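You operate a simulated robot arm through the tools that you are given. There is no shell and no other tool. Be economical: measure what you need, move in short steps, check, and stop when the job is done.

Carry out the task below with a simulated robot arm. There is one attempt and no reset: what you move stays moved.

## Task
Try the plug gauge in both bushes: good one to the black holder, tight one to the red bin.
Fine: stand the gauge back where it was. Set down upright: plug gauge.

The check looks at the end state, three seconds after you hand in, the way a careful person would. Anything else that was tipped, shoved, dropped, spilled or broken makes it a failure.

## Robot
A 7-joint arm with a two-finger parallel gripper, fixed in place. Base frame: the origin is at the foot of the arm, x ahead of it, y to its left, z up; the work surface is at about z = 0. Lengths are in mm, angles in degrees, forces in N, time in s.
With the tool pointing down near the work surface it reaches from about 220 to 580 mm from the base axis. Its first joint turns from -66.0 to 66.0 degrees. Payload 2.5 kg.
Tool frame: the origin (TCP) lies between the finger pads and is the grasp point; the fingertips stand 23 mm ahead of it; z points along the fingers, y is the line along which they close. Largest opening 94 mm; finger width 38, thickness 10; the body of the gripper, 54 by 96 mm, starts 39 mm behind the TCP.
Orientation is that of the tool frame in the base frame, as a unit quaternion [w, x, y, z]. With the fingers straight down and closing along the base's y, the tool's x points along the base's -x, its y along +y and its z along -z.

## Interface
- The arm moves only by the tool play_rows. Its argument "targets" is a list of rows, each a list of 6 numbers: the shift along the tool's x, y, z in units of 30 mm (1.0 is 30 mm), then the turn, a rotation vector about the tool's x, y, z in units of 6 degrees (1.0 is 6 degrees). In form: [[tx, ty, tz, rx, ry, rz], ...]. A call has 1 to 20 rows; each row shifts and turns the commanded pose from where the row before left it, along the tool's axes as they then stand. "jaw" is the gripper command, from -1 (shut) to 1 (fully open), values between in proportion, set as the call begins (left out, the last holds). A call with a number of a shift or a turn outside -1 to 1 is refused whole. Each row takes 0.2 s and may step no farther than 50 mm and 8.6 degrees from the row before; otherwise, or with a gripper value out of range, the whole call is refused. Where a pose cannot be reached the arm comes as near as it can. A force on the tool above 40 N (or 10 N above the force at the start of the call, whichever is more), or a blocked arm, ends the call early, and 0.2 s more pass. Each finger travels about 108 mm/s and halts on what it meets, pressing with about 39 N; the grip force reading is that of the motor and also rises with nothing between the fingers. The clock runs only during rows and for 0.2 s after the last one: add rows that do not move to give the fingers time. The reply holds the time, the measured pose of the TCP, the force on the tool along the base axes, the opening and the grip force, in the units named above and with some noise, with the torque about the TCP (base axes, N m) and any sound that the robot's microphone picked up.
- Cameras (640 x 400 px; columns grow to the right, rows downward): "scene" is fixed at [107.7, -409.1, 528.5]; the picture's right is [0.90, -0.43, 0.00], its down [-0.25, -0.52, -0.82] and it looks along [0.35, 0.74, -0.58] (base axes); focal length 333 px, centre (320, 200). "wrist" rides on the gripper at [86, 16, -74] in the tool frame; the picture's right is [-0.18, 0.98, 0.00], its down [-0.58, -0.11, -0.81] and it looks along [-0.79, -0.15, 0.59] (tool axes); focal length 243 px, centre (320, 200). There is no depth. A picture from a camera that has moved, and an enlarged one, comes with that camera's place and axes in the base frame and with its lens. The place of the scene camera against the robot may be out by one fixed shift of up to 25 mm in any direction.
- camera(camera): a new picture of that camera. The clock stands still meanwhile.
- zoom(camera, box): a new picture of the part [left, top, right, bottom] of that camera's present view, enlarged. The clock stands still meanwhile.
- finish_job(): hands the job in; it is judged then, once.

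Go step by step. Nothing tells you positions but the pictures and the camera data: compare them with the known pose of the tool, close in by small moves and look again before you grip or let go. The budget is 120 turns and 68 pictures, counting those below and the enlarged ones. Unless the task says otherwise, let go and move clear before handing in, and close with one line.

The tools are called after "Request:" as a command line: name --pt "numbers of a row" for each row, then --argument value for the rest, lists and objects as JSON in quotes. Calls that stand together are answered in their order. play_rows: Moves the arm, as the interface text tells. Its arguments: {"type":"object","properties":{"targets":{"type":"array","items":{"type":"array","items":{"type":"number"}}},"jaw":{"type":"number"}},"required":["targets"]} The other tools are called the same way: camera (camera) takes a picture; zoom (camera, box) takes an enlarged picture of a part of a camera's view; finish_job () hands the job in.

At the start:

```text
t: 0.0
ee_pos: [409.6, -5.2, 248.1]
tool_rot: [0.0, -0.001, 1.0, -0.001]
force: [-0.1, 0.1, 0.0]
moment: [0.0, 0.01, -0.02]
opening: 94.0
finger_force: 0.0
```

scene: 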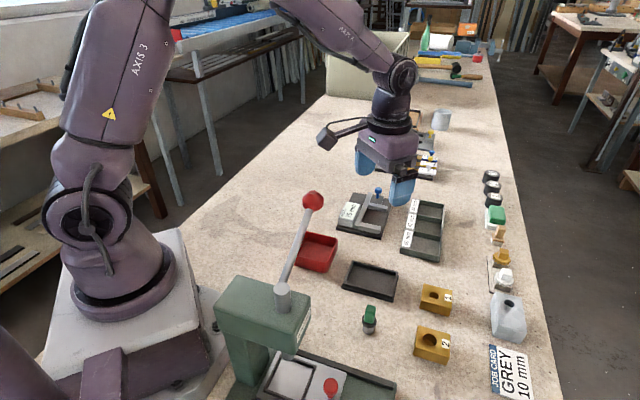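
wrist: 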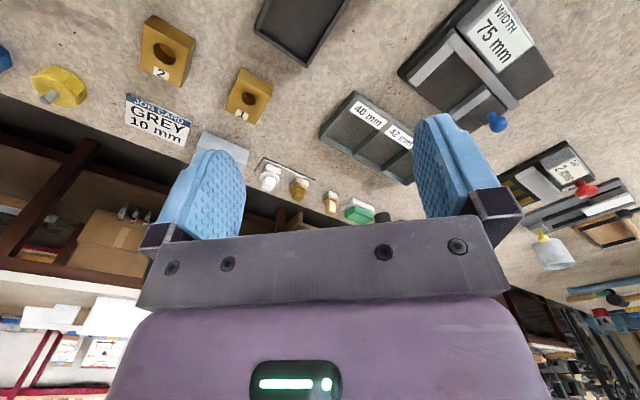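

I see two gold bushes (1 and 2), a green-handled plug gauge, a black tray and a red bin. I'll zoom in to identify them.

Request:
zoom --camera "scene" --box '[280, 220, 480, 380]'

Request:
zoom --camera "scene" --box '[400, 160, 560, 400]'

Request:
zoom --camera "scene" --box '[200, 260, 420, 400]'

```text
2.50 times, centred on (380, 300) of scene
camera zoom: at [107.7, -409.1, 528.5], right [0.9, -0.43, 0.0], down [-0.25, -0.52, -0.82], along [0.35, 0.74, -0.58], focal length 832 px, centre (170, -50)
```

zoom: 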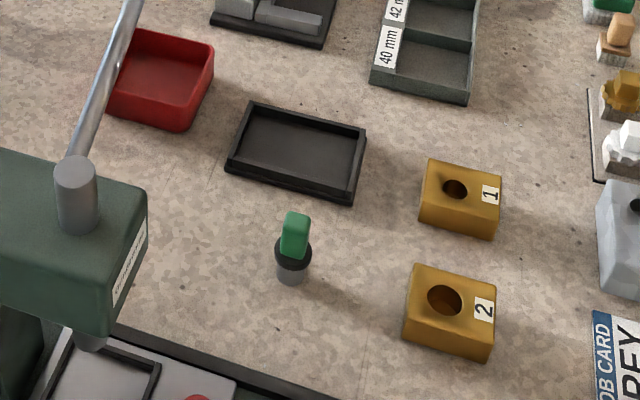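

```text
1.67 times, centred on (480, 280) of scene
camera zoom: at [107.7, -409.1, 528.5], right [0.9, -0.43, 0.0], down [-0.25, -0.52, -0.82], along [0.35, 0.74, -0.58], focal length 555 px, centre (53, 67)
```

zoom: 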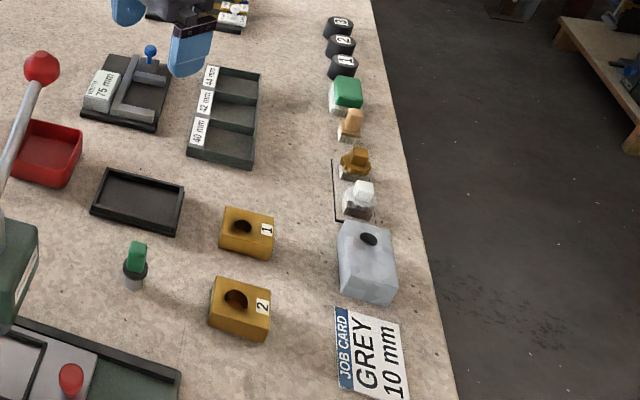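

```text
2.86 times, centred on (310, 330) of scene
camera zoom: at [107.7, -409.1, 528.5], right [0.9, -0.43, 0.0], down [-0.25, -0.52, -0.82], along [0.35, 0.74, -0.58], focal length 951 px, centre (349, -171)
```

zoom: 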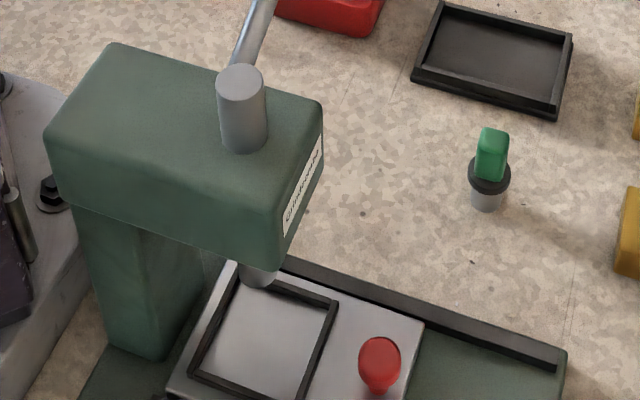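

The black tray is at about (447,-61), the red bin at (386,56), the gauge at (374,-155), bush 1 at (514,-159) and bush 2 at (441,-224). I'll move a little towards the gauge while staying high, then look with the wrist camera.

Request:
play_rows --pt "0.5 -0.83 0 0 0 0" --pt "0.5 -0.83 0 0 0 0" --pt "0.5 -0.83 0 0 0 0" --pt "0.5 -0.83 0 0 0 0"

Request:
camera --camera "wrist"

Request:
camera --camera "scene"

```text
t: 1.0
ee_pos: [349.4, -105.4, 245.6]
tool_rot: [0.0, -0.001, 1.0, 0.001]
force: [-0.2, 0.4, 0.7]
moment: [-0.03, -0.01, 0.0]
opening: 94.0
finger_force: 0.0
```

```text
62 pictures are left
camera wrist: at [260.9, -89.8, 319.4], right [0.18, 0.98, 0.0], down [0.58, -0.11, 0.81], along [0.79, -0.15, -0.59], focal length 243 px, centre (320, 200)
```

wrist: 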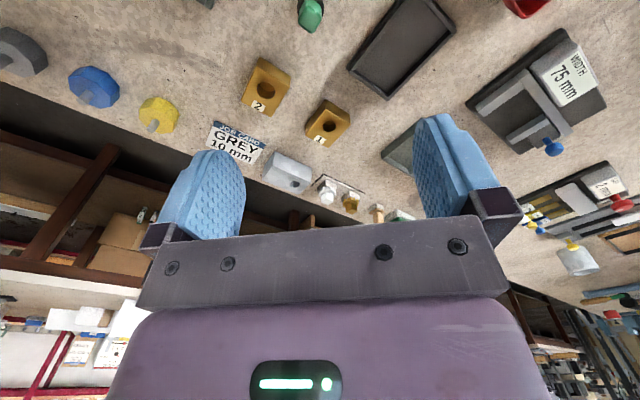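

```text
61 pictures are left
```

scene: 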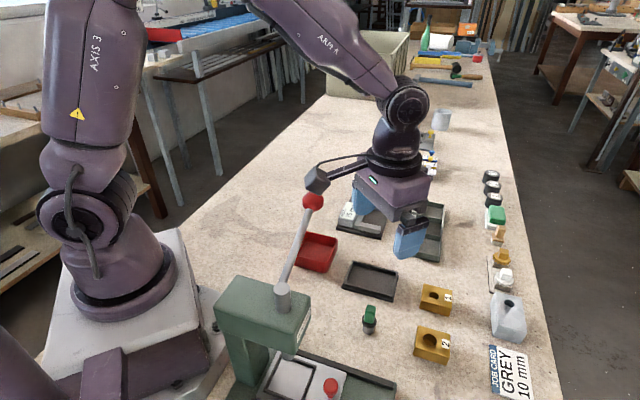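

The press lever's knob stands somewhere around (225,-145,320), close to the path of the arm. I'll turn the gripper 90° from a safe spot to look at the lever and the gauge from the side.

Request:
play_rows --pt "-0.4 1 0 0 0 0" --pt "-0.4 1 0 0 0 0" --pt "0 0 0 0 0 1" --pt "0 0 0 0 0 1" --pt "0 0 0 0 0 1" --pt "0 0 0 0 0 1" --pt "0 0 0 0 0 1" --pt "0 0 0 0 0 1" --pt "0 0 0 0 0 1" --pt "0 0 0 0 0 1" --pt "0 0 0 0 0 1" --pt "0 0 0 0 0 1" --pt "0 0 0 0 0 1" --pt "0 0 0 0 0 1" --pt "0 0 0 0 0 1" --pt "0 0 0 0 0 1" --pt "0 0 0 0 0 1"

Request:
camera --camera "wrist"

Request:
camera --camera "scene"

```text
t: 4.6
ee_pos: [373.4, -46.9, 247.2]
tool_rot: [0.001, 0.709, 0.706, 0.0]
force: [-0.4, 0.8, -0.4]
moment: [0.02, 0.02, 0.0]
opening: 93.8
finger_force: 0.0
```

```text
60 pictures are left
camera wrist: at [389.2, 39.7, 321.0], right [0.98, -0.19, 0.0], down [-0.11, -0.58, 0.81], along [-0.15, -0.79, -0.59], focal length 243 px, centre (320, 200)
```

wrist: 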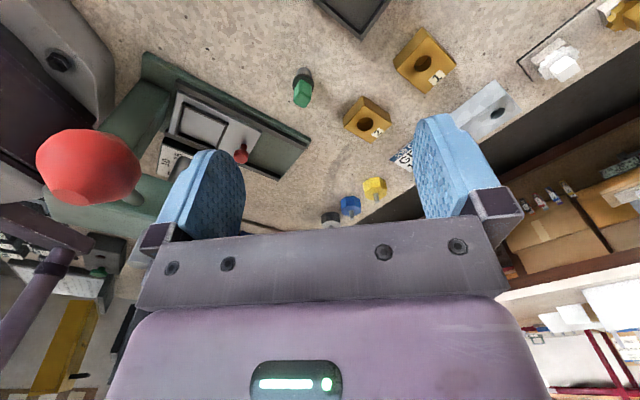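

```text
59 pictures are left
```

scene: 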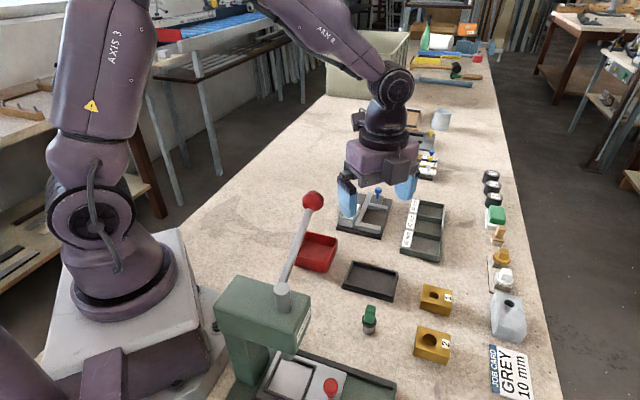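

The knob triangulates to about (280,-13,240), so I'll keep the gripper yawed with the camera on the +y side. Now I'll zoom in on the gauge and bushes.

Request:
zoom --camera "wrist" --box '[260, 40, 360, 120]'

Request:
zoom --camera "wrist" --box '[320, 10, 480, 150]'

```text
5.00 times, centred on (310, 80) of wrist
camera zoom: at [389.2, 39.7, 321.0], right [0.98, -0.19, 0.0], down [-0.11, -0.58, 0.81], along [-0.15, -0.79, -0.59], focal length 1213 px, centre (370, 800)
```

zoom: 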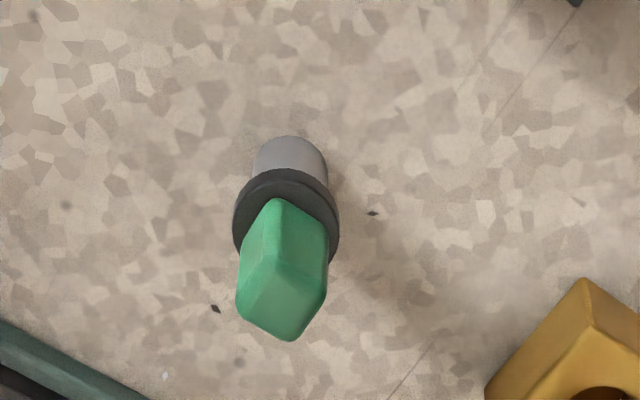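

```text
2.86 times, centred on (400, 80) of wrist
camera zoom: at [389.2, 39.7, 321.0], right [0.98, -0.19, 0.0], down [-0.11, -0.58, 0.81], along [-0.15, -0.79, -0.59], focal length 693 px, centre (91, 543)
```

zoom: 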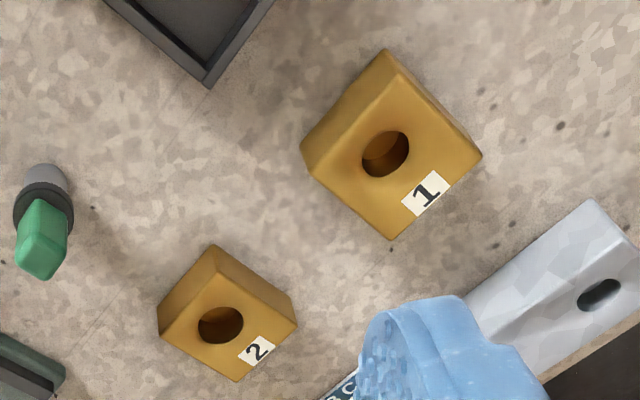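

My first conversion of the zoomed pictures was off. The corrected positions are gauge (341,-109), bush 1 (480,-112), bush 2 (412,-182), black tray (405,-13) and red bin (340,106). I'll yaw to 135° so the camera is away from the lever, lower a bit, and look at the gauge.

Request:
play_rows --pt "-0.55 0.25 0 0 0 0" --pt "-0.55 0.25 0 0 0 0" --pt "0 0 0.5 0 0 1" --pt "0 0 0.5 0 0 1" --pt "0 0 0.5 0 0 1" --pt "0 0 0 0 0 1" --pt "0 0 0 0 0 1" --pt "0 0 0 0 0 1" --pt "0 0 0 0 0 1" --pt "0 0 0 0 0 0.5"

Request:
camera --camera "wrist"

Request:
camera --camera "scene"

```text
t: 6.8
ee_pos: [388.4, -78.5, 202.2]
tool_rot: [0.0, 0.925, 0.381, 0.0]
force: [0.7, 0.8, 0.8]
moment: [0.0, -0.03, -0.02]
opening: 93.9
finger_force: 0.2
```

```text
56 pictures are left
camera wrist: at [460.2, -29.7, 276.0], right [0.56, -0.83, 0.0], down [-0.49, -0.33, 0.81], along [-0.67, -0.45, -0.59], focal length 243 px, centre (320, 200)
```

wrist: 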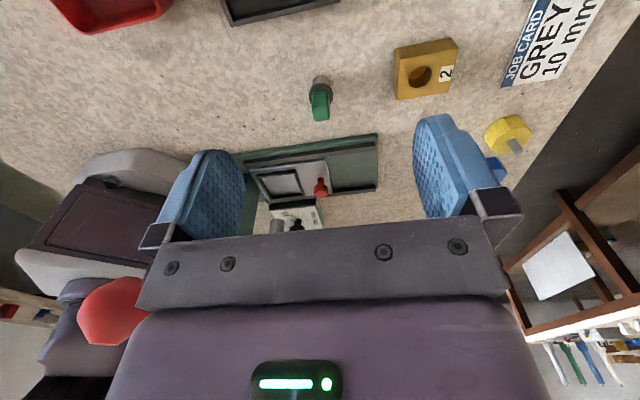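

```text
55 pictures are left
```

scene: 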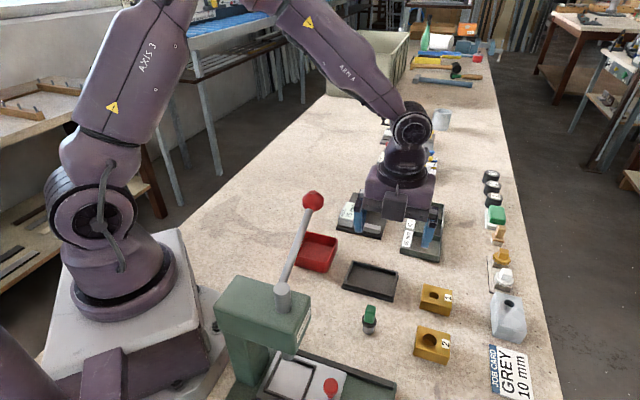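

Request:
zoom --camera "wrist" --box '[280, 60, 360, 130]'

Request:
zoom --camera "wrist" --box '[220, 0, 480, 160]'

```text
5.71 times, centred on (320, 95) of wrist
camera zoom: at [460.2, -29.7, 276.0], right [0.56, -0.83, 0.0], down [-0.49, -0.33, 0.81], along [-0.67, -0.45, -0.59], focal length 1386 px, centre (320, 800)
```

zoom: 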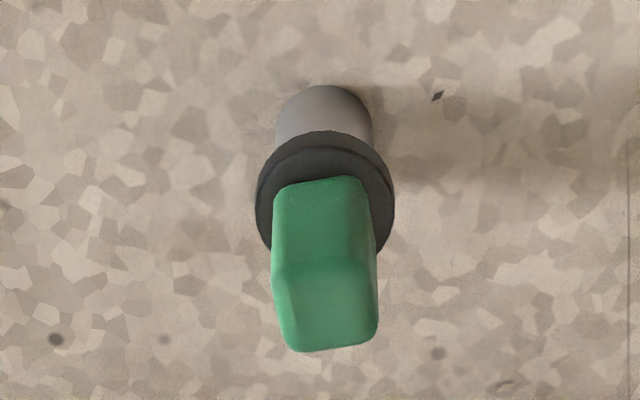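

```text
2.46 times, centred on (350, 80) of wrist
camera zoom: at [460.2, -29.7, 276.0], right [0.56, -0.83, 0.0], down [-0.49, -0.33, 0.81], along [-0.67, -0.45, -0.59], focal length 597 px, centre (246, 495)
```

zoom: 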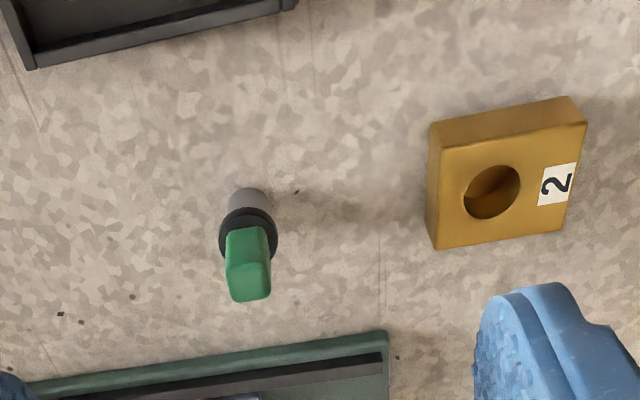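

The gauge's axis is at (339.5,-112) with its handle top at about z=60, and the handle is roughly an 18 mm square aligned at 45°, as are the bushes. I'll go above it with the jaw half open, then look.

Request:
play_rows --pt "-0.65 -0.12 0 0 0 0" --pt "-0.65 -0.12 0 0 0 0" --pt "-0.65 -0.12 0 0 0 0" --pt "0 0 0.6 0 0 0" --pt "0 0 0.6 0 0 0" --pt "0 0 0.6 0 0 0" --pt "0 0 0.6 0 0 0" --jaw 0

Request:
camera --camera "wrist"

Request:
camera --camera "scene"

```text
t: 8.4
ee_pos: [339.5, -110.9, 130.6]
tool_rot: [0.001, 0.924, 0.383, 0.0]
force: [-0.4, 0.2, -0.1]
moment: [-0.01, -0.01, 0.01]
opening: 46.9
finger_force: 0.1
```

```text
52 pictures are left
camera wrist: at [411.6, -62.5, 203.5], right [0.57, -0.82, 0.0], down [-0.49, -0.33, 0.81], along [-0.66, -0.46, -0.59], focal length 243 px, centre (320, 200)
```

wrist: 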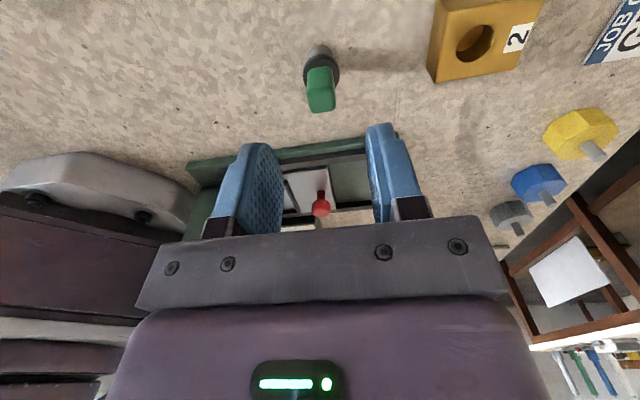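

```text
51 pictures are left
```

scene: 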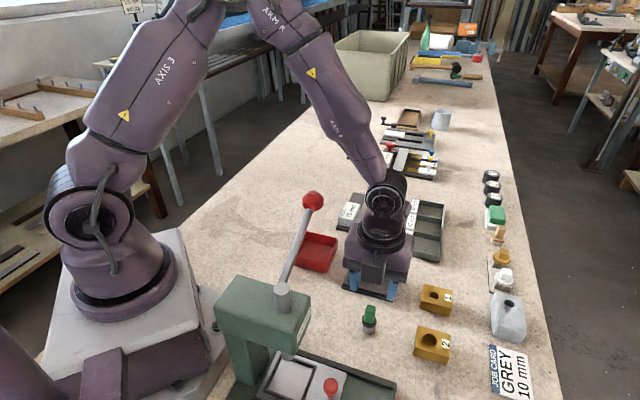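

Request:
zoom --camera "wrist" --box '[275, 30, 365, 120]'

```text
4.44 times, centred on (320, 75) of wrist
camera zoom: at [411.6, -62.5, 203.5], right [0.57, -0.82, 0.0], down [-0.49, -0.33, 0.81], along [-0.66, -0.46, -0.59], focal length 1078 px, centre (320, 756)
```

zoom: 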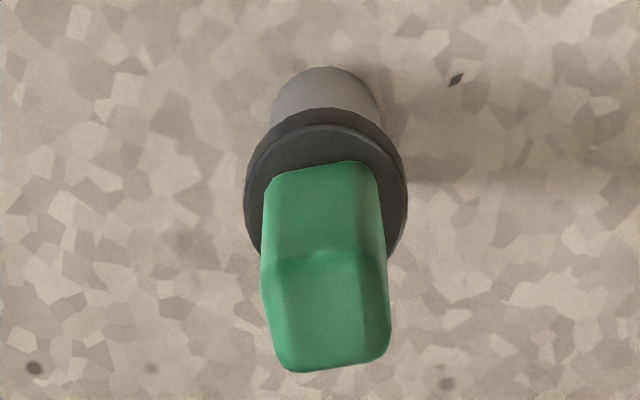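

The gauge is about 3 mm off along the closing line. I'll correct that, descend to z≈62 and grip the handle above the flange.

Request:
play_rows --pt "0 0.1 0.5 0 0 0" --pt "0 0 0.6 0 0 0" --pt "0 0 0.6 0 0 0" --pt "0 0 0.55 0 0 0" --pt "0 0 0 0 0 0"

Request:
camera --camera "wrist"

Request:
zoom --camera "scene" --box '[290, 220, 450, 360]'

```text
t: 9.6
ee_pos: [341.3, -114.6, 62.8]
tool_rot: [0.0, 0.924, 0.383, -0.001]
force: [-0.5, 1.2, 0.1]
moment: [-0.02, -0.02, -0.02]
opening: 47.0
finger_force: 0.2
```

```text
49 pictures are left
camera wrist: at [413.4, -65.3, 136.1], right [0.57, -0.82, 0.0], down [-0.49, -0.33, 0.81], along [-0.66, -0.46, -0.59], focal length 243 px, centre (320, 200)
```

wrist: 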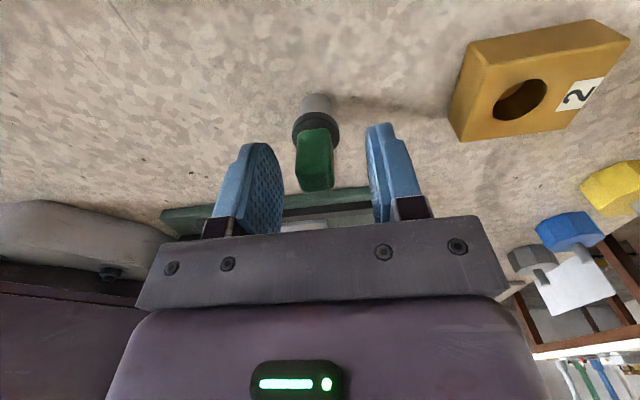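

```text
2.86 times, centred on (370, 290) of scene
camera zoom: at [107.7, -409.1, 528.5], right [0.9, -0.43, 0.0], down [-0.25, -0.52, -0.82], along [0.35, 0.74, -0.58], focal length 951 px, centre (177, -57)
```

zoom: 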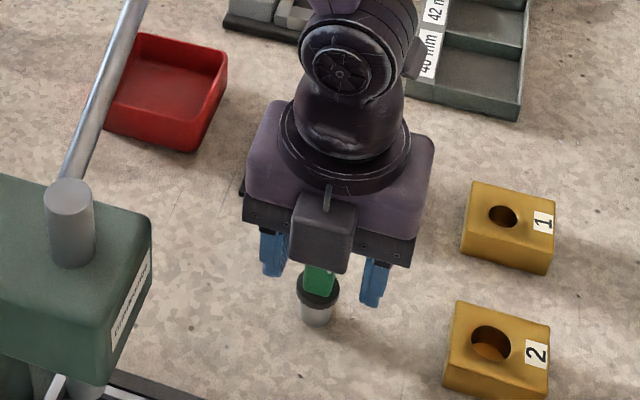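

The gauge is between the fingers, with a small 2 mm offset to correct before I close.

Request:
play_rows --pt "0 -0.06 0 0 0 0" --pt "0 0 0 0 0 0"

Request:
play_rows --pt "0 0 0 0 0 0" --pt "0 0 0 0 0 0" --pt "0 0 0 0 0 0" --jaw -1

Request:
zoom --camera "wrist" --box '[220, 60, 420, 240]'

```text
t: 10.2
ee_pos: [340.2, -113.6, 63.8]
tool_rot: [0.0, 0.924, 0.383, 0.0]
force: [-0.7, 0.2, -0.2]
moment: [0.01, 0.01, 0.0]
opening: 47.0
finger_force: 0.0
```

```text
t: 11.0
ee_pos: [340.6, -112.4, 63.0]
tool_rot: [0.0, 0.924, 0.383, 0.0]
force: [-1.2, 1.7, -0.1]
moment: [0.04, -0.02, 0.0]
opening: 17.9
finger_force: 39.2
```

```text
2.22 times, centred on (320, 150) of wrist
camera zoom: at [412.1, -63.9, 136.3], right [0.57, -0.82, 0.0], down [-0.49, -0.33, 0.81], along [-0.66, -0.46, -0.59], focal length 539 px, centre (320, 311)
```

zoom: 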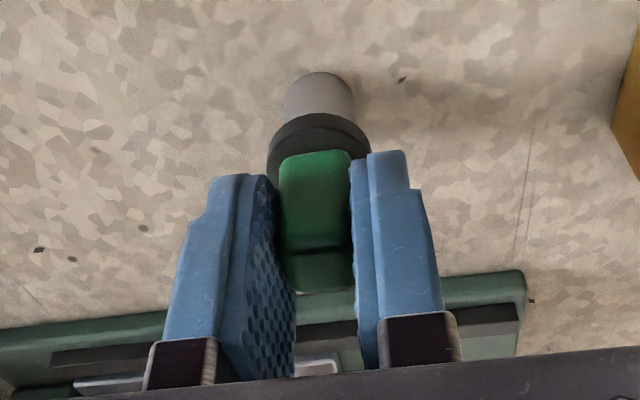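

The grip is good at 17.9 mm, with the home pose at TCP ≈ (340.5,-112.7,62.8). I'll lift and carry the gauge above bush 2.

Request:
play_rows --pt "0 0 -0.5 0 0 0" --pt "0 0 -0.8 0 0 0" --pt "0 0 -0.9 0 0 0" --pt "0.02 0.84 0 0 0 0" --pt "0.02 0.84 0 0 0 0" --pt "0.02 0.84 0 0 0 0" --pt "0.02 0.84 0 0 0 0" --pt "0 0 0 0 0 0"

Request:
camera --camera "wrist"

Request:
zoom --camera "scene" --box '[330, 220, 510, 380]'

```text
t: 12.8
ee_pos: [414.2, -182.9, 128.3]
tool_rot: [-0.001, 0.924, 0.382, 0.0]
force: [-0.2, -0.5, -1.1]
moment: [0.0, 0.0, -0.01]
opening: 17.2
finger_force: 38.9
```

```text
46 pictures are left
camera wrist: at [486.0, -133.8, 201.8], right [0.57, -0.82, 0.0], down [-0.49, -0.33, 0.81], along [-0.66, -0.46, -0.59], focal length 243 px, centre (320, 200)
```

wrist: 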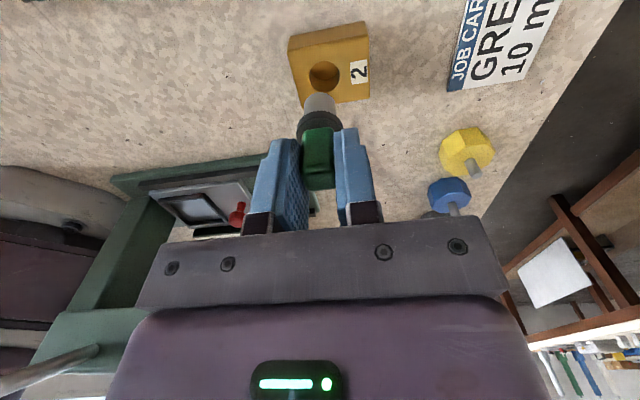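

```text
2.50 times, centred on (420, 300) of scene
camera zoom: at [107.7, -409.1, 528.5], right [0.9, -0.43, 0.0], down [-0.25, -0.52, -0.82], along [0.35, 0.74, -0.58], focal length 832 px, centre (70, -50)
```

zoom: 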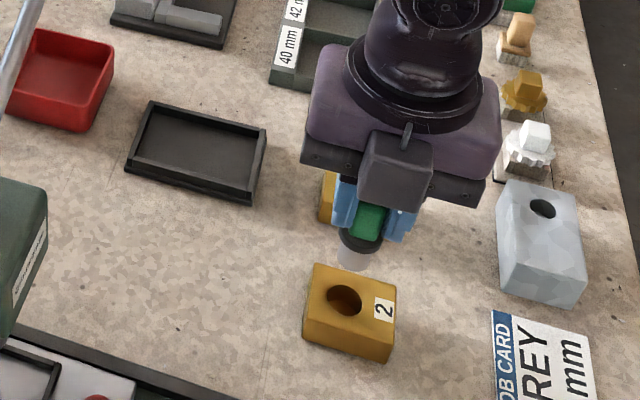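

Request:
zoom --camera "wrist" --box '[270, 10, 390, 110]'

```text
4.00 times, centred on (330, 60) of wrist
camera zoom: at [486.0, -133.8, 201.8], right [0.57, -0.82, 0.0], down [-0.49, -0.33, 0.81], along [-0.66, -0.46, -0.59], focal length 970 px, centre (280, 760)
```

zoom: 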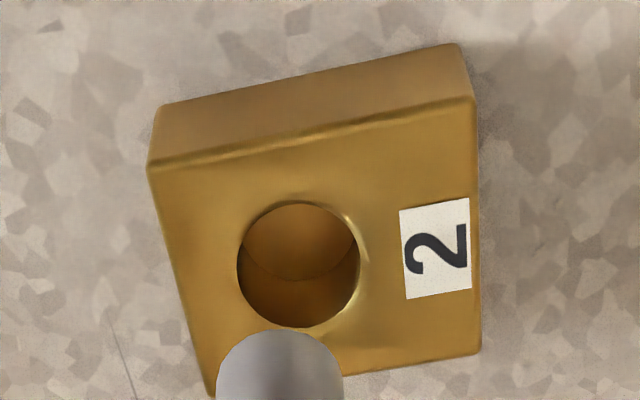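

Bush 2 is 24 mm high and its hole centre is at about (414.5,-186.5). I'll shift the plug over it, lower it to just above the bush and look again.

Request:
play_rows --pt "-0.077 0.092 0 0 0 0" --pt "0 0 0.5 0 0 0" --pt "0 0 0.5 0 0 0" --pt "0 0 0.13 0 0 0" --pt "0 0 0 0 0 0"

Request:
zoom --camera "wrist" --box '[250, 40, 410, 150]'

Request:
zoom --camera "scene" --box '[390, 290, 470, 360]'

```text
t: 14.0
ee_pos: [414.7, -185.8, 94.3]
tool_rot: [0.0, 0.924, 0.382, 0.0]
force: [0.5, 0.8, -1.6]
moment: [0.02, -0.01, -0.02]
opening: 17.3
finger_force: 38.8
```

```text
3.64 times, centred on (330, 95) of wrist
camera zoom: at [486.3, -136.9, 168.6], right [0.57, -0.82, 0.0], down [-0.49, -0.33, 0.81], along [-0.66, -0.46, -0.59], focal length 882 px, centre (284, 582)
```

zoom: 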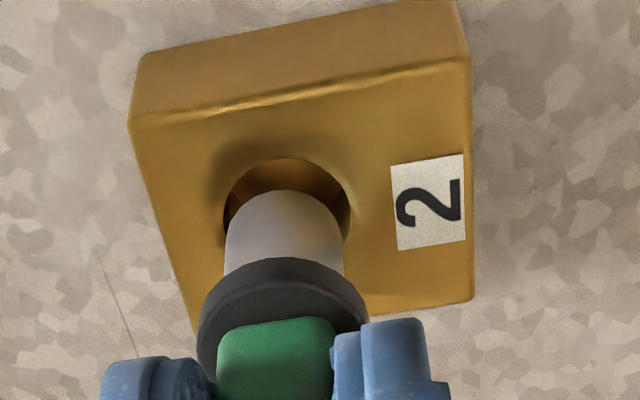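

```text
5.71 times, centred on (430, 325) of scene
camera zoom: at [107.7, -409.1, 528.5], right [0.9, -0.43, 0.0], down [-0.25, -0.52, -0.82], along [0.35, 0.74, -0.58], focal length 1902 px, centre (-309, -514)
```

zoom: 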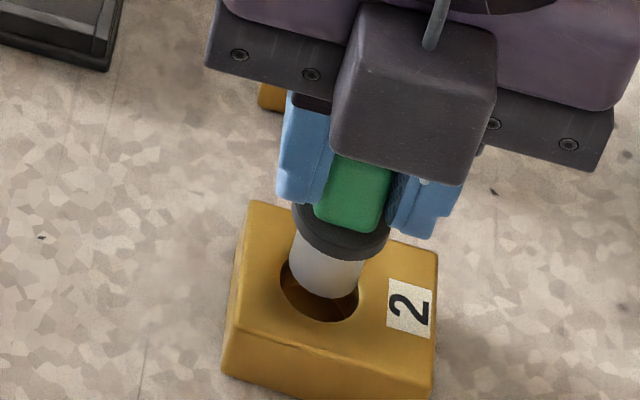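

The plug is well centred over hole 2, so I'll lower it gently.

Request:
play_rows --pt "0 0 0.15 0 0 0" --pt "0 0 0.15 0 0 0" --pt "0 0 0.15 0 0 0" --pt "0 0 0.15 0 0 0" --pt "0 0 0.15 0 0 0" --pt "0 0 0 0 0 0"

Request:
zoom --camera "wrist" --box '[250, 40, 410, 150]'

```text
t: 15.4
ee_pos: [414.4, -186.4, 72.9]
tool_rot: [0.0, 0.924, 0.383, 0.001]
force: [0.8, 0.1, -1.6]
moment: [-0.01, 0.02, 0.0]
opening: 17.5
finger_force: 38.9
```

```text
3.64 times, centred on (330, 95) of wrist
camera zoom: at [486.4, -137.5, 146.2], right [0.57, -0.82, 0.0], down [-0.49, -0.33, 0.81], along [-0.66, -0.46, -0.59], focal length 882 px, centre (284, 582)
```

zoom: 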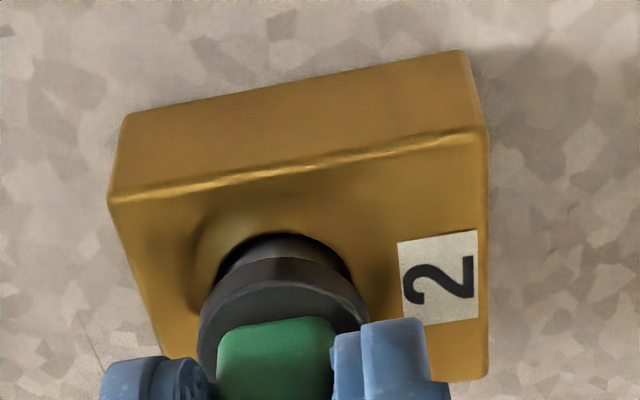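

Request:
play_rows --pt "0 0 0.1 0 0 0" --pt "0 0 0.1 0 0 0" --pt "0 0 0.05 0 0 0" --pt "0 0 0 0 0 0"

Request:
play_rows --pt "0 0 -0.3 0 0 0" --pt "0 0 -0.4 0 0 0" --pt "0 0 -0.6 0 0 0" --pt "0 0 -0.7 0 0 0" --pt "0 0 0 0 0 0"

```text
t: 16.4
ee_pos: [416.5, -187.9, 66.0]
tool_rot: [0.002, 0.924, 0.382, 0.001]
force: [-4.6, 2.2, 32.8]
moment: [0.09, 0.28, 0.05]
opening: 17.8
finger_force: 39.1
```

```text
t: 17.6
ee_pos: [414.4, -187.6, 123.7]
tool_rot: [0.0, 0.924, 0.382, 0.0]
force: [-0.8, 0.0, -1.4]
moment: [-0.02, -0.02, 0.04]
opening: 17.2
finger_force: 39.5
```

It went in freely until what seems to be the flange touching the top at z=66. I'll check that the gauge and bush are unmoved.

Request:
camera --camera "wrist"

Request:
zoom --camera "scene" --box '[390, 260, 470, 360]'

```text
40 pictures are left
camera wrist: at [486.1, -137.5, 198.0], right [0.57, -0.82, 0.0], down [-0.49, -0.33, 0.81], along [-0.67, -0.46, -0.59], focal length 243 px, centre (320, 200)
```

wrist: 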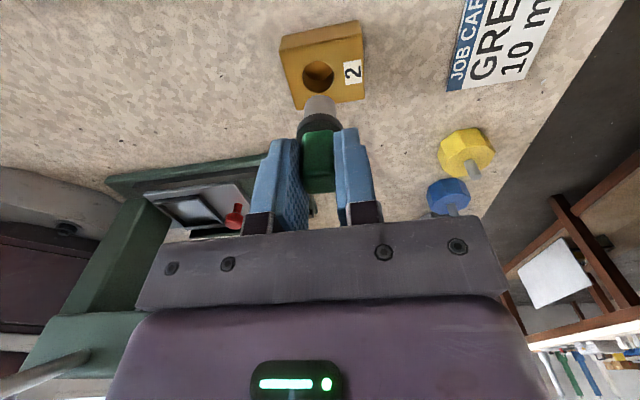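

```text
4.00 times, centred on (430, 310) of scene
camera zoom: at [107.7, -409.1, 528.5], right [0.9, -0.43, 0.0], down [-0.25, -0.52, -0.82], along [0.35, 0.74, -0.58], focal length 1331 px, centre (-120, -240)
```

zoom: 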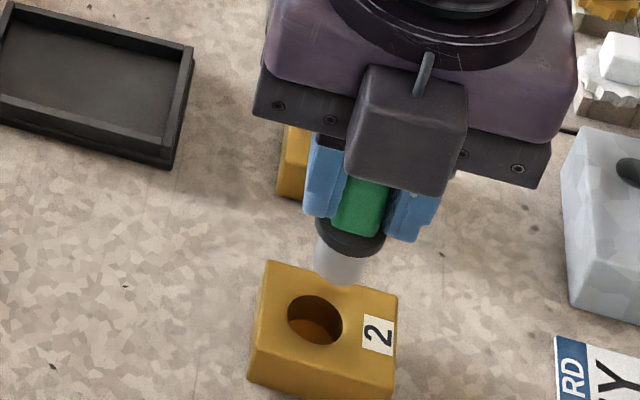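

Bush 2 accepts the gauge and nothing has moved. Next I'll carry the gauge over bush 1.

Request:
play_rows --pt "0.8 -0.03 -0.15 0 0 0" --pt "0.8 -0.03 0 0 0 0" --pt "0.8 -0.03 0 0 0 0" --pt "0.8 0 0 0 0 0" --pt "0 0 0 0 0 0"

Request:
zoom --camera "wrist" --box '[250, 10, 410, 120]'

```text
t: 18.8
ee_pos: [480.0, -116.0, 128.8]
tool_rot: [0.0, 0.924, 0.383, -0.001]
force: [0.4, 0.1, -1.5]
moment: [-0.02, 0.04, -0.06]
opening: 17.3
finger_force: 39.4
```

```text
3.64 times, centred on (330, 65) of wrist
camera zoom: at [552.5, -66.8, 202.9], right [0.57, -0.82, 0.0], down [-0.49, -0.33, 0.81], along [-0.67, -0.46, -0.59], focal length 882 px, centre (284, 691)
```

zoom: 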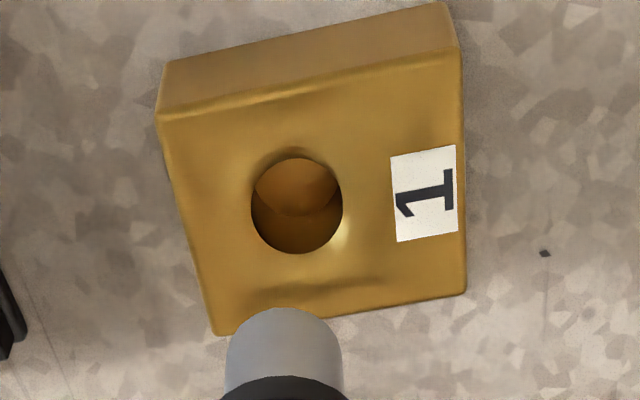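

Hole 1 looks about 18 mm, smaller than the 19.7 mm plug. I'll align with it and try gently.

Request:
play_rows --pt "0.143 0.1 0 0 0 0" --pt "0 0 0.5 0 0 0" --pt "0 0 0.5 0 0 0" --pt "0 0 0.2 0 0 0" --pt "0 0 0 0 0 0"

Request:
zoom --camera "wrist" --box '[250, 40, 410, 150]'

```text
t: 20.0
ee_pos: [485.4, -114.7, 92.4]
tool_rot: [0.0, 0.923, 0.384, 0.0]
force: [0.0, -0.4, -2.0]
moment: [0.02, 0.0, 0.04]
opening: 17.8
finger_force: 38.8
```

```text
3.64 times, centred on (330, 95) of wrist
camera zoom: at [557.5, -66.6, 166.5], right [0.57, -0.82, 0.0], down [-0.49, -0.33, 0.81], along [-0.66, -0.46, -0.59], focal length 882 px, centre (284, 582)
```

zoom: 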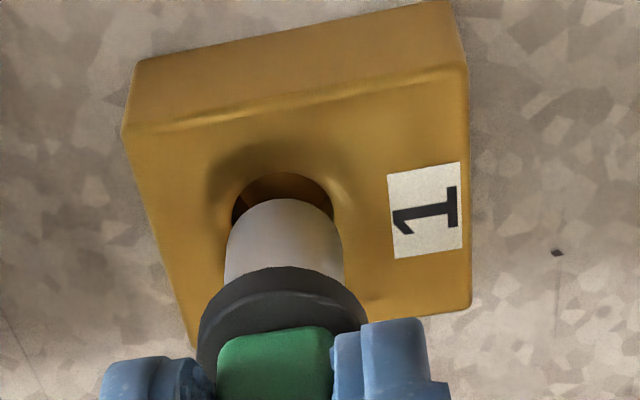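

Request:
play_rows --pt "0 0 0.05 0 0 0" --pt "0 0 0.05 0 0 0" --pt "0 0 0.04 0 0 0" --pt "0 0 0.04 0 0 0" --pt "0 0 0 0 0 0"

```text
t: 21.2
ee_pos: [484.6, -116.6, 88.6]
tool_rot: [-0.001, 0.924, 0.383, -0.001]
force: [0.6, 0.2, -1.1]
moment: [-0.04, -0.02, 0.02]
opening: 17.5
finger_force: 38.6
```

Request:
play_rows --pt "0 0 0.04 0 0 0" --pt "0 0 0.04 0 0 0" --pt "0 0 0.03 0 0 0" --pt "0 0 0 0 0 0"

```text
t: 22.2
ee_pos: [486.5, -115.1, 86.7]
tool_rot: [0.0, 0.924, 0.383, 0.001]
force: [-8.7, 1.1, 23.9]
moment: [0.12, 0.36, 0.02]
opening: 17.7
finger_force: 38.8
```

Bush 1 is blocked at its top face under 24 N, so bush 1 is tight and bush 2 is good. I'll lift off and take the gauge back.

Request:
play_rows --pt "0 0 -0.3 0 0 0" --pt "0 0 -0.6 0 0 0" --pt "0 0 -0.6 0 0 0" --pt "-0.6 -0.6 0 0 0 0" --pt "-0.6 -0.6 0 0 0 0" --pt "-0.6 -0.6 0 0 0 0" --pt "-0.6 -0.6 0 0 0 0" --pt "-0.6 -0.6 0 0 0 0" --pt "-0.3 -0.42 0 0 0 0" --pt "0 0 0 0 0 0"

Request:
play_rows --pt "0 0 0 0 0 0" --pt "0 0 0 0 0 0"

Request:
camera --camera "scene"

```text
t: 24.4
ee_pos: [343.3, -115.0, 128.5]
tool_rot: [0.0, 0.924, 0.383, 0.0]
force: [1.0, -0.2, -1.8]
moment: [0.01, 0.01, -0.01]
opening: 17.6
finger_force: 39.1
```

```text
t: 25.0
ee_pos: [344.9, -112.9, 128.2]
tool_rot: [0.0, 0.924, 0.383, 0.0]
force: [0.3, 0.2, -2.1]
moment: [-0.01, 0.03, -0.01]
opening: 17.4
finger_force: 39.1
```

```text
36 pictures are left
```

scene: 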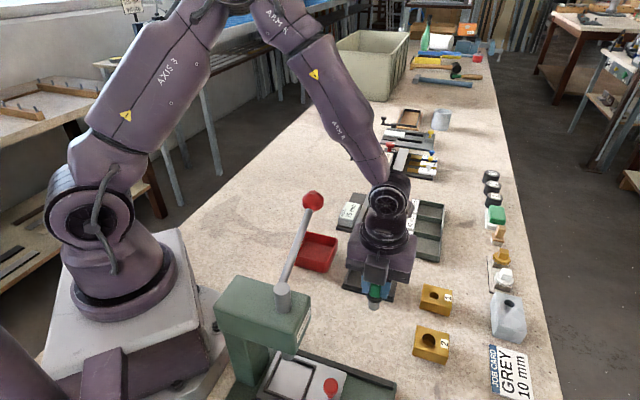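

I'm back above the start spot. I'll correct by the sum of my commands and lower the gauge to just above the table.

Request:
play_rows --pt "-0.05 -0.045 0 0 0 0" --pt "0 0 0.7 0 0 0" --pt "0 0 0.7 0 0 0" --pt "0 0 0.5 0 0 0" --pt "0 0 0.2 0 0 0" --pt "0 0 0 0 0 0"

Request:
zoom --camera "wrist" --box '[220, 60, 420, 240]'

```text
t: 26.4
ee_pos: [340.7, -112.2, 64.6]
tool_rot: [-0.001, 0.924, 0.383, 0.0]
force: [0.0, 0.2, -1.5]
moment: [-0.03, 0.02, 0.0]
opening: 17.6
finger_force: 39.0
```

```text
2.22 times, centred on (320, 150) of wrist
camera zoom: at [412.8, -63.5, 139.6], right [0.57, -0.82, 0.0], down [-0.49, -0.33, 0.81], along [-0.66, -0.46, -0.59], focal length 539 px, centre (320, 311)
```

zoom: 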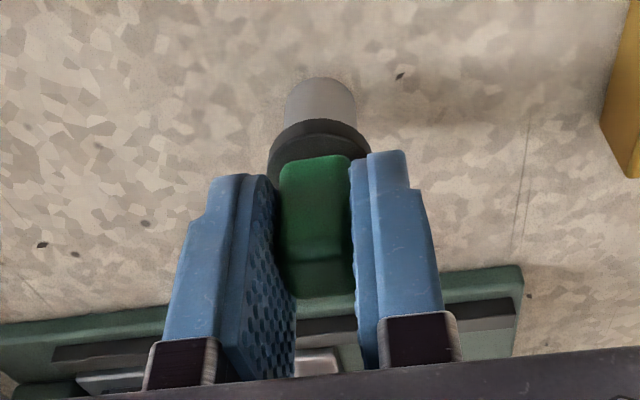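

Request:
play_rows --pt "0 0 0.04 0 0 0" --pt "0 0 0.04 0 0 0" --pt "0 0 0 0 0 0"

```text
t: 27.2
ee_pos: [341.2, -113.1, 64.8]
tool_rot: [0.0, 0.924, 0.382, -0.001]
force: [0.3, 0.3, -2.2]
moment: [0.05, 0.02, -0.04]
opening: 17.2
finger_force: 39.0
```

Request:
play_rows --pt "0 0 0.03 0 0 0" --pt "0 0 0.03 0 0 0" --pt "0 0 0 0 0 0"

```text
t: 28.0
ee_pos: [340.2, -113.2, 62.3]
tool_rot: [0.001, 0.924, 0.382, 0.0]
force: [0.2, 0.1, -1.4]
moment: [0.02, 0.05, -0.03]
opening: 17.5
finger_force: 39.0
```

Request:
play_rows --pt "0 0 0.03 0 0 0" --pt "0 0 0 0 0 0"

Request:
zoom --camera "wrist" --box '[220, 60, 420, 240]'

```text
t: 28.6
ee_pos: [340.3, -113.9, 62.3]
tool_rot: [0.001, 0.924, 0.383, 0.0]
force: [-0.7, 1.4, -1.4]
moment: [0.02, -0.01, 0.0]
opening: 17.3
finger_force: 39.6
```

```text
2.22 times, centred on (320, 150) of wrist
camera zoom: at [412.2, -64.0, 135.2], right [0.57, -0.82, 0.0], down [-0.49, -0.33, 0.81], along [-0.66, -0.46, -0.59], focal length 539 px, centre (320, 311)
```

zoom: 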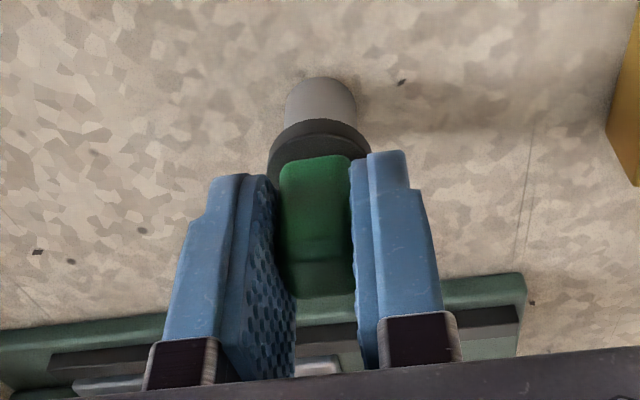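

Request:
play_rows --pt "0 0 0.03 0 0 0" --pt "0 0 0 0 0 0"

```text
t: 29.2
ee_pos: [339.2, -113.4, 60.7]
tool_rot: [0.0, 0.924, 0.383, 0.0]
force: [0.3, 0.1, -1.9]
moment: [0.03, -0.01, 0.0]
opening: 17.8
finger_force: 39.2
```

Request:
play_rows --pt "0 0 0.025 0 0 0" --pt "0 0 0 0 0 0"

```text
t: 29.8
ee_pos: [341.0, -113.2, 60.7]
tool_rot: [-0.001, 0.924, 0.383, 0.001]
force: [-6.0, 2.2, 21.5]
moment: [0.16, 0.32, 0.0]
opening: 17.5
finger_force: 39.1
```

The gauge is touching the table. I'll ease off slightly and release.

Request:
play_rows --pt "0 0 -0.02 0 0 0" --pt "0 0 0 0 0 0"

Request:
play_rows --pt "0 0 0 0 0 0" --pt "0 0 0 0 0 0" --pt "0 0 0 0 0 0" --jaw 0

Request:
zoom --camera "wrist" --box '[220, 60, 420, 240]'

```text
t: 30.4
ee_pos: [341.6, -112.7, 60.1]
tool_rot: [0.0, 0.924, 0.383, 0.002]
force: [-3.8, 1.8, 16.5]
moment: [0.12, 0.11, 0.05]
opening: 17.5
finger_force: 39.3
```

```text
t: 31.2
ee_pos: [340.3, -112.0, 60.6]
tool_rot: [0.0, 0.924, 0.383, -0.001]
force: [0.6, -1.3, 0.1]
moment: [0.01, 0.02, 0.0]
opening: 47.2
finger_force: 0.1
```

```text
2.22 times, centred on (320, 150) of wrist
camera zoom: at [412.1, -64.0, 134.0], right [0.57, -0.82, 0.0], down [-0.49, -0.33, 0.81], along [-0.66, -0.46, -0.59], focal length 539 px, centre (320, 311)
```

zoom: 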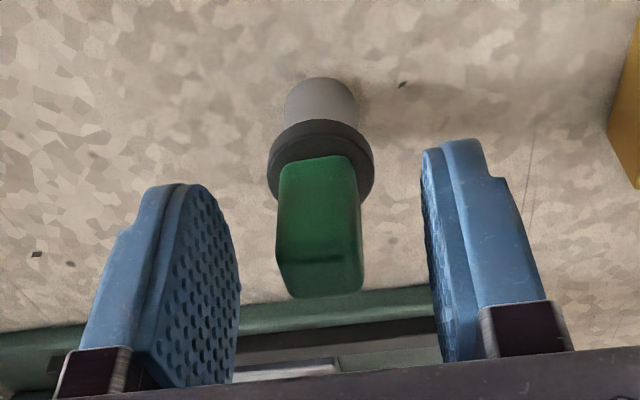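

The gauge stands upright at its old spot, with the same offset to the floor speck as before. Next is bush 2, whose block is about 54 x 44 mm and centred near (417,-191): I'll rise, move above it and check.

Request:
play_rows --pt "0 0 -0.5 0 0 0" --pt "0 0 -0.9 0 0 0" --pt "0 0 -0.9 0 0 0" --pt "0 0.73 0 0 0 0" --pt "0 0.73 0 0 0 0" --pt "0 0.73 0 0 0 0" --pt "0 0.73 0 0 0 0" --pt "-0.03 0.73 0 0 0 0" --pt "0 0 0 0 0 0"

Request:
play_rows --pt "0 0 0.5 0 0 0" --pt "0 0 0.5 0 0 0" --pt "0 0 0 0 0 0" --jaw 0.9

Request:
camera --camera "wrist"

Request:
camera --camera "scene"

```text
t: 33.2
ee_pos: [418.0, -191.6, 129.6]
tool_rot: [0.0, 0.924, 0.383, 0.0]
force: [0.2, -0.2, 0.1]
moment: [0.0, 0.01, -0.01]
opening: 46.9
finger_force: 0.1
```

```text
t: 34.0
ee_pos: [417.5, -191.8, 99.0]
tool_rot: [0.0, 0.924, 0.383, 0.0]
force: [0.1, 0.1, -0.4]
moment: [0.0, -0.03, 0.04]
opening: 89.0
finger_force: 0.1
```

```text
32 pictures are left
camera wrist: at [489.5, -142.5, 172.4], right [0.57, -0.82, 0.0], down [-0.49, -0.33, 0.81], along [-0.66, -0.46, -0.59], focal length 243 px, centre (320, 200)
```

wrist: 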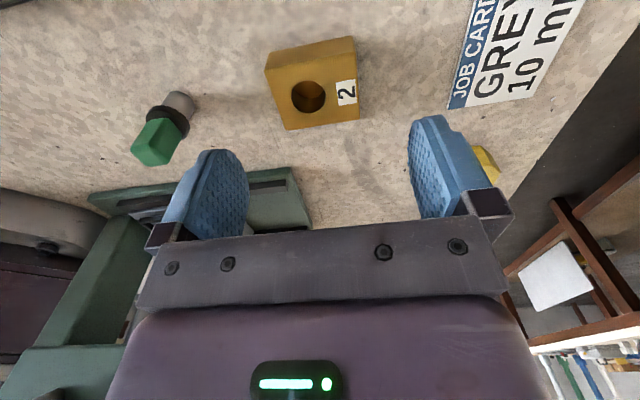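

```text
31 pictures are left
```

scene: 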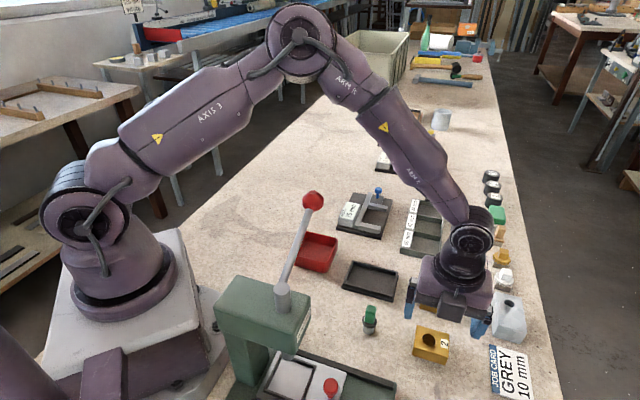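

The bush is centred about 3 mm to the -y side of the tool. I'll correct that, go down to z≈34 and grip.

Request:
play_rows --pt "0 -0.1 0.3 0 0 0" --pt "0 0 0.6 0 0 0" --pt "0 0 0.6 0 0 0" --pt "0 0 0.5 0 0 0" --pt "0 0 0.15 0 0 0" --pt "0 0 0 0 0 0"

Request:
camera --camera "wrist"

```text
t: 35.4
ee_pos: [415.1, -188.6, 35.3]
tool_rot: [0.0, 0.924, 0.383, 0.0]
force: [0.1, 0.7, 0.1]
moment: [-0.02, -0.01, 0.01]
opening: 89.2
finger_force: 0.1
```

```text
30 pictures are left
camera wrist: at [487.8, -140.0, 108.3], right [0.57, -0.82, 0.0], down [-0.49, -0.33, 0.81], along [-0.66, -0.46, -0.59], focal length 243 px, centre (320, 200)
```

wrist: 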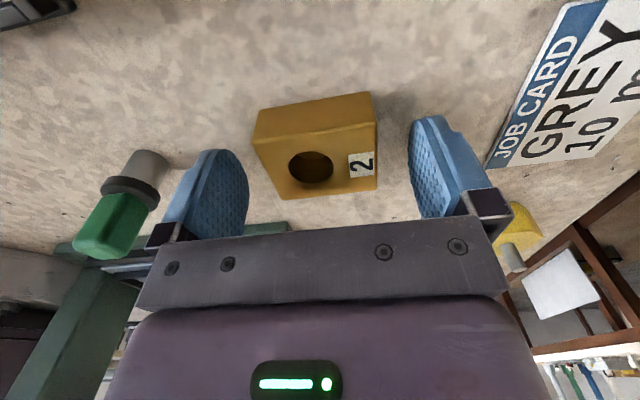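

Request:
play_rows --pt "0 0 0 0 0 0" --pt "0 0 0 0 0 0" --pt "0 0 0 0 0 0" --jaw -0.5

Request:
play_rows --pt "0 0 -0.3 0 0 0" --pt "0 0 -0.7 0 0 0" --pt "0 0 -0.9 0 0 0" --pt "0 0 -0.9 0 0 0" --pt "0 0 -0.9 0 0 0" --pt "0 0 -0.9 0 0 0" --pt "0 0 0 0 0 0"

Request:
camera --camera "scene"

```text
t: 36.2
ee_pos: [416.2, -188.9, 35.1]
tool_rot: [0.0, 0.924, 0.383, 0.0]
force: [0.6, -0.7, 0.5]
moment: [0.0, -0.02, -0.01]
opening: 55.1
finger_force: 39.4
```

```text
t: 37.8
ee_pos: [415.3, -189.6, 171.8]
tool_rot: [0.0, 0.924, 0.383, 0.0]
force: [0.5, 1.1, -2.3]
moment: [0.02, 0.04, 0.02]
opening: 55.0
finger_force: 39.2
```

```text
29 pictures are left
```

scene: 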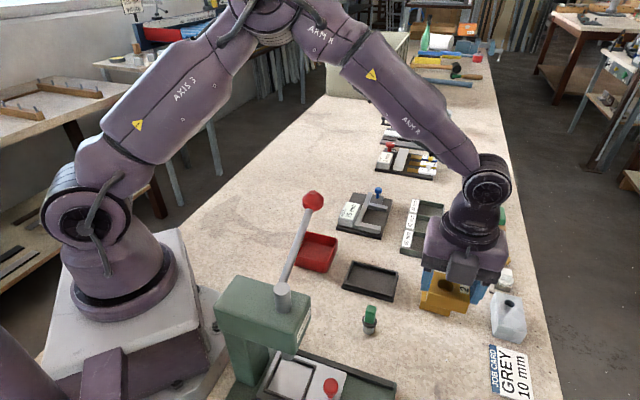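

Bush 2 is held at 55 mm. I'll move it towards the black tray while staying high, to measure the tray with the wrist camera.

Request:
play_rows --pt "0.78 -0.713 0 0 0 0" --pt "0.78 -0.713 0 0 0 0" --pt "0.78 -0.713 0 0 0 0" --pt "0.78 -0.713 0 0 0 0" --pt "0.78 -0.713 0 0 0 0" --pt "0.78 -0.713 0 0 0 0" --pt "0 0 0 0 0 0" --pt "0 0 0 0 0 0"

Request:
camera --camera "wrist"

Request:
zoom --camera "wrist" --box '[210, 0, 430, 140]'

```text
t: 39.6
ee_pos: [424.0, 3.8, 172.8]
tool_rot: [0.0, 0.924, 0.383, 0.0]
force: [0.4, -0.2, -1.5]
moment: [0.01, 0.02, 0.02]
opening: 54.9
finger_force: 39.0
```

```text
28 pictures are left
camera wrist: at [496.4, 53.0, 247.5], right [0.57, -0.82, 0.0], down [-0.49, -0.33, 0.81], along [-0.66, -0.46, -0.59], focal length 243 px, centre (320, 200)
```

wrist: 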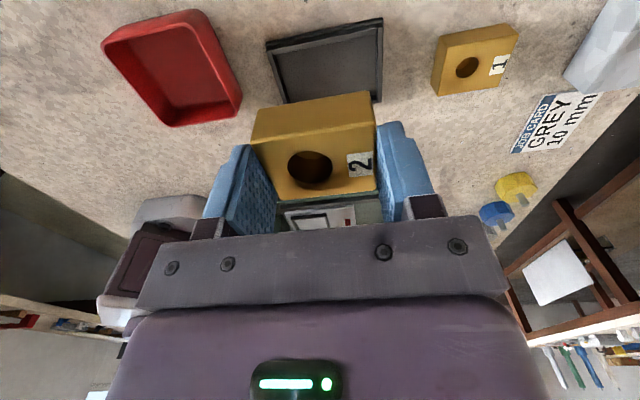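

```text
2.86 times, centred on (320, 70) of wrist
camera zoom: at [496.4, 53.0, 247.5], right [0.57, -0.82, 0.0], down [-0.49, -0.33, 0.81], along [-0.66, -0.46, -0.59], focal length 693 px, centre (320, 571)
```

zoom: 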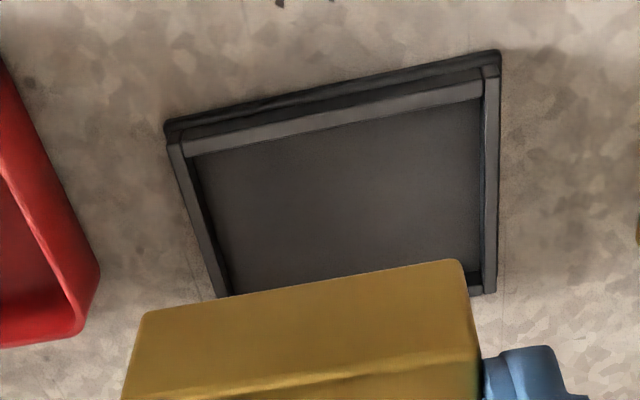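

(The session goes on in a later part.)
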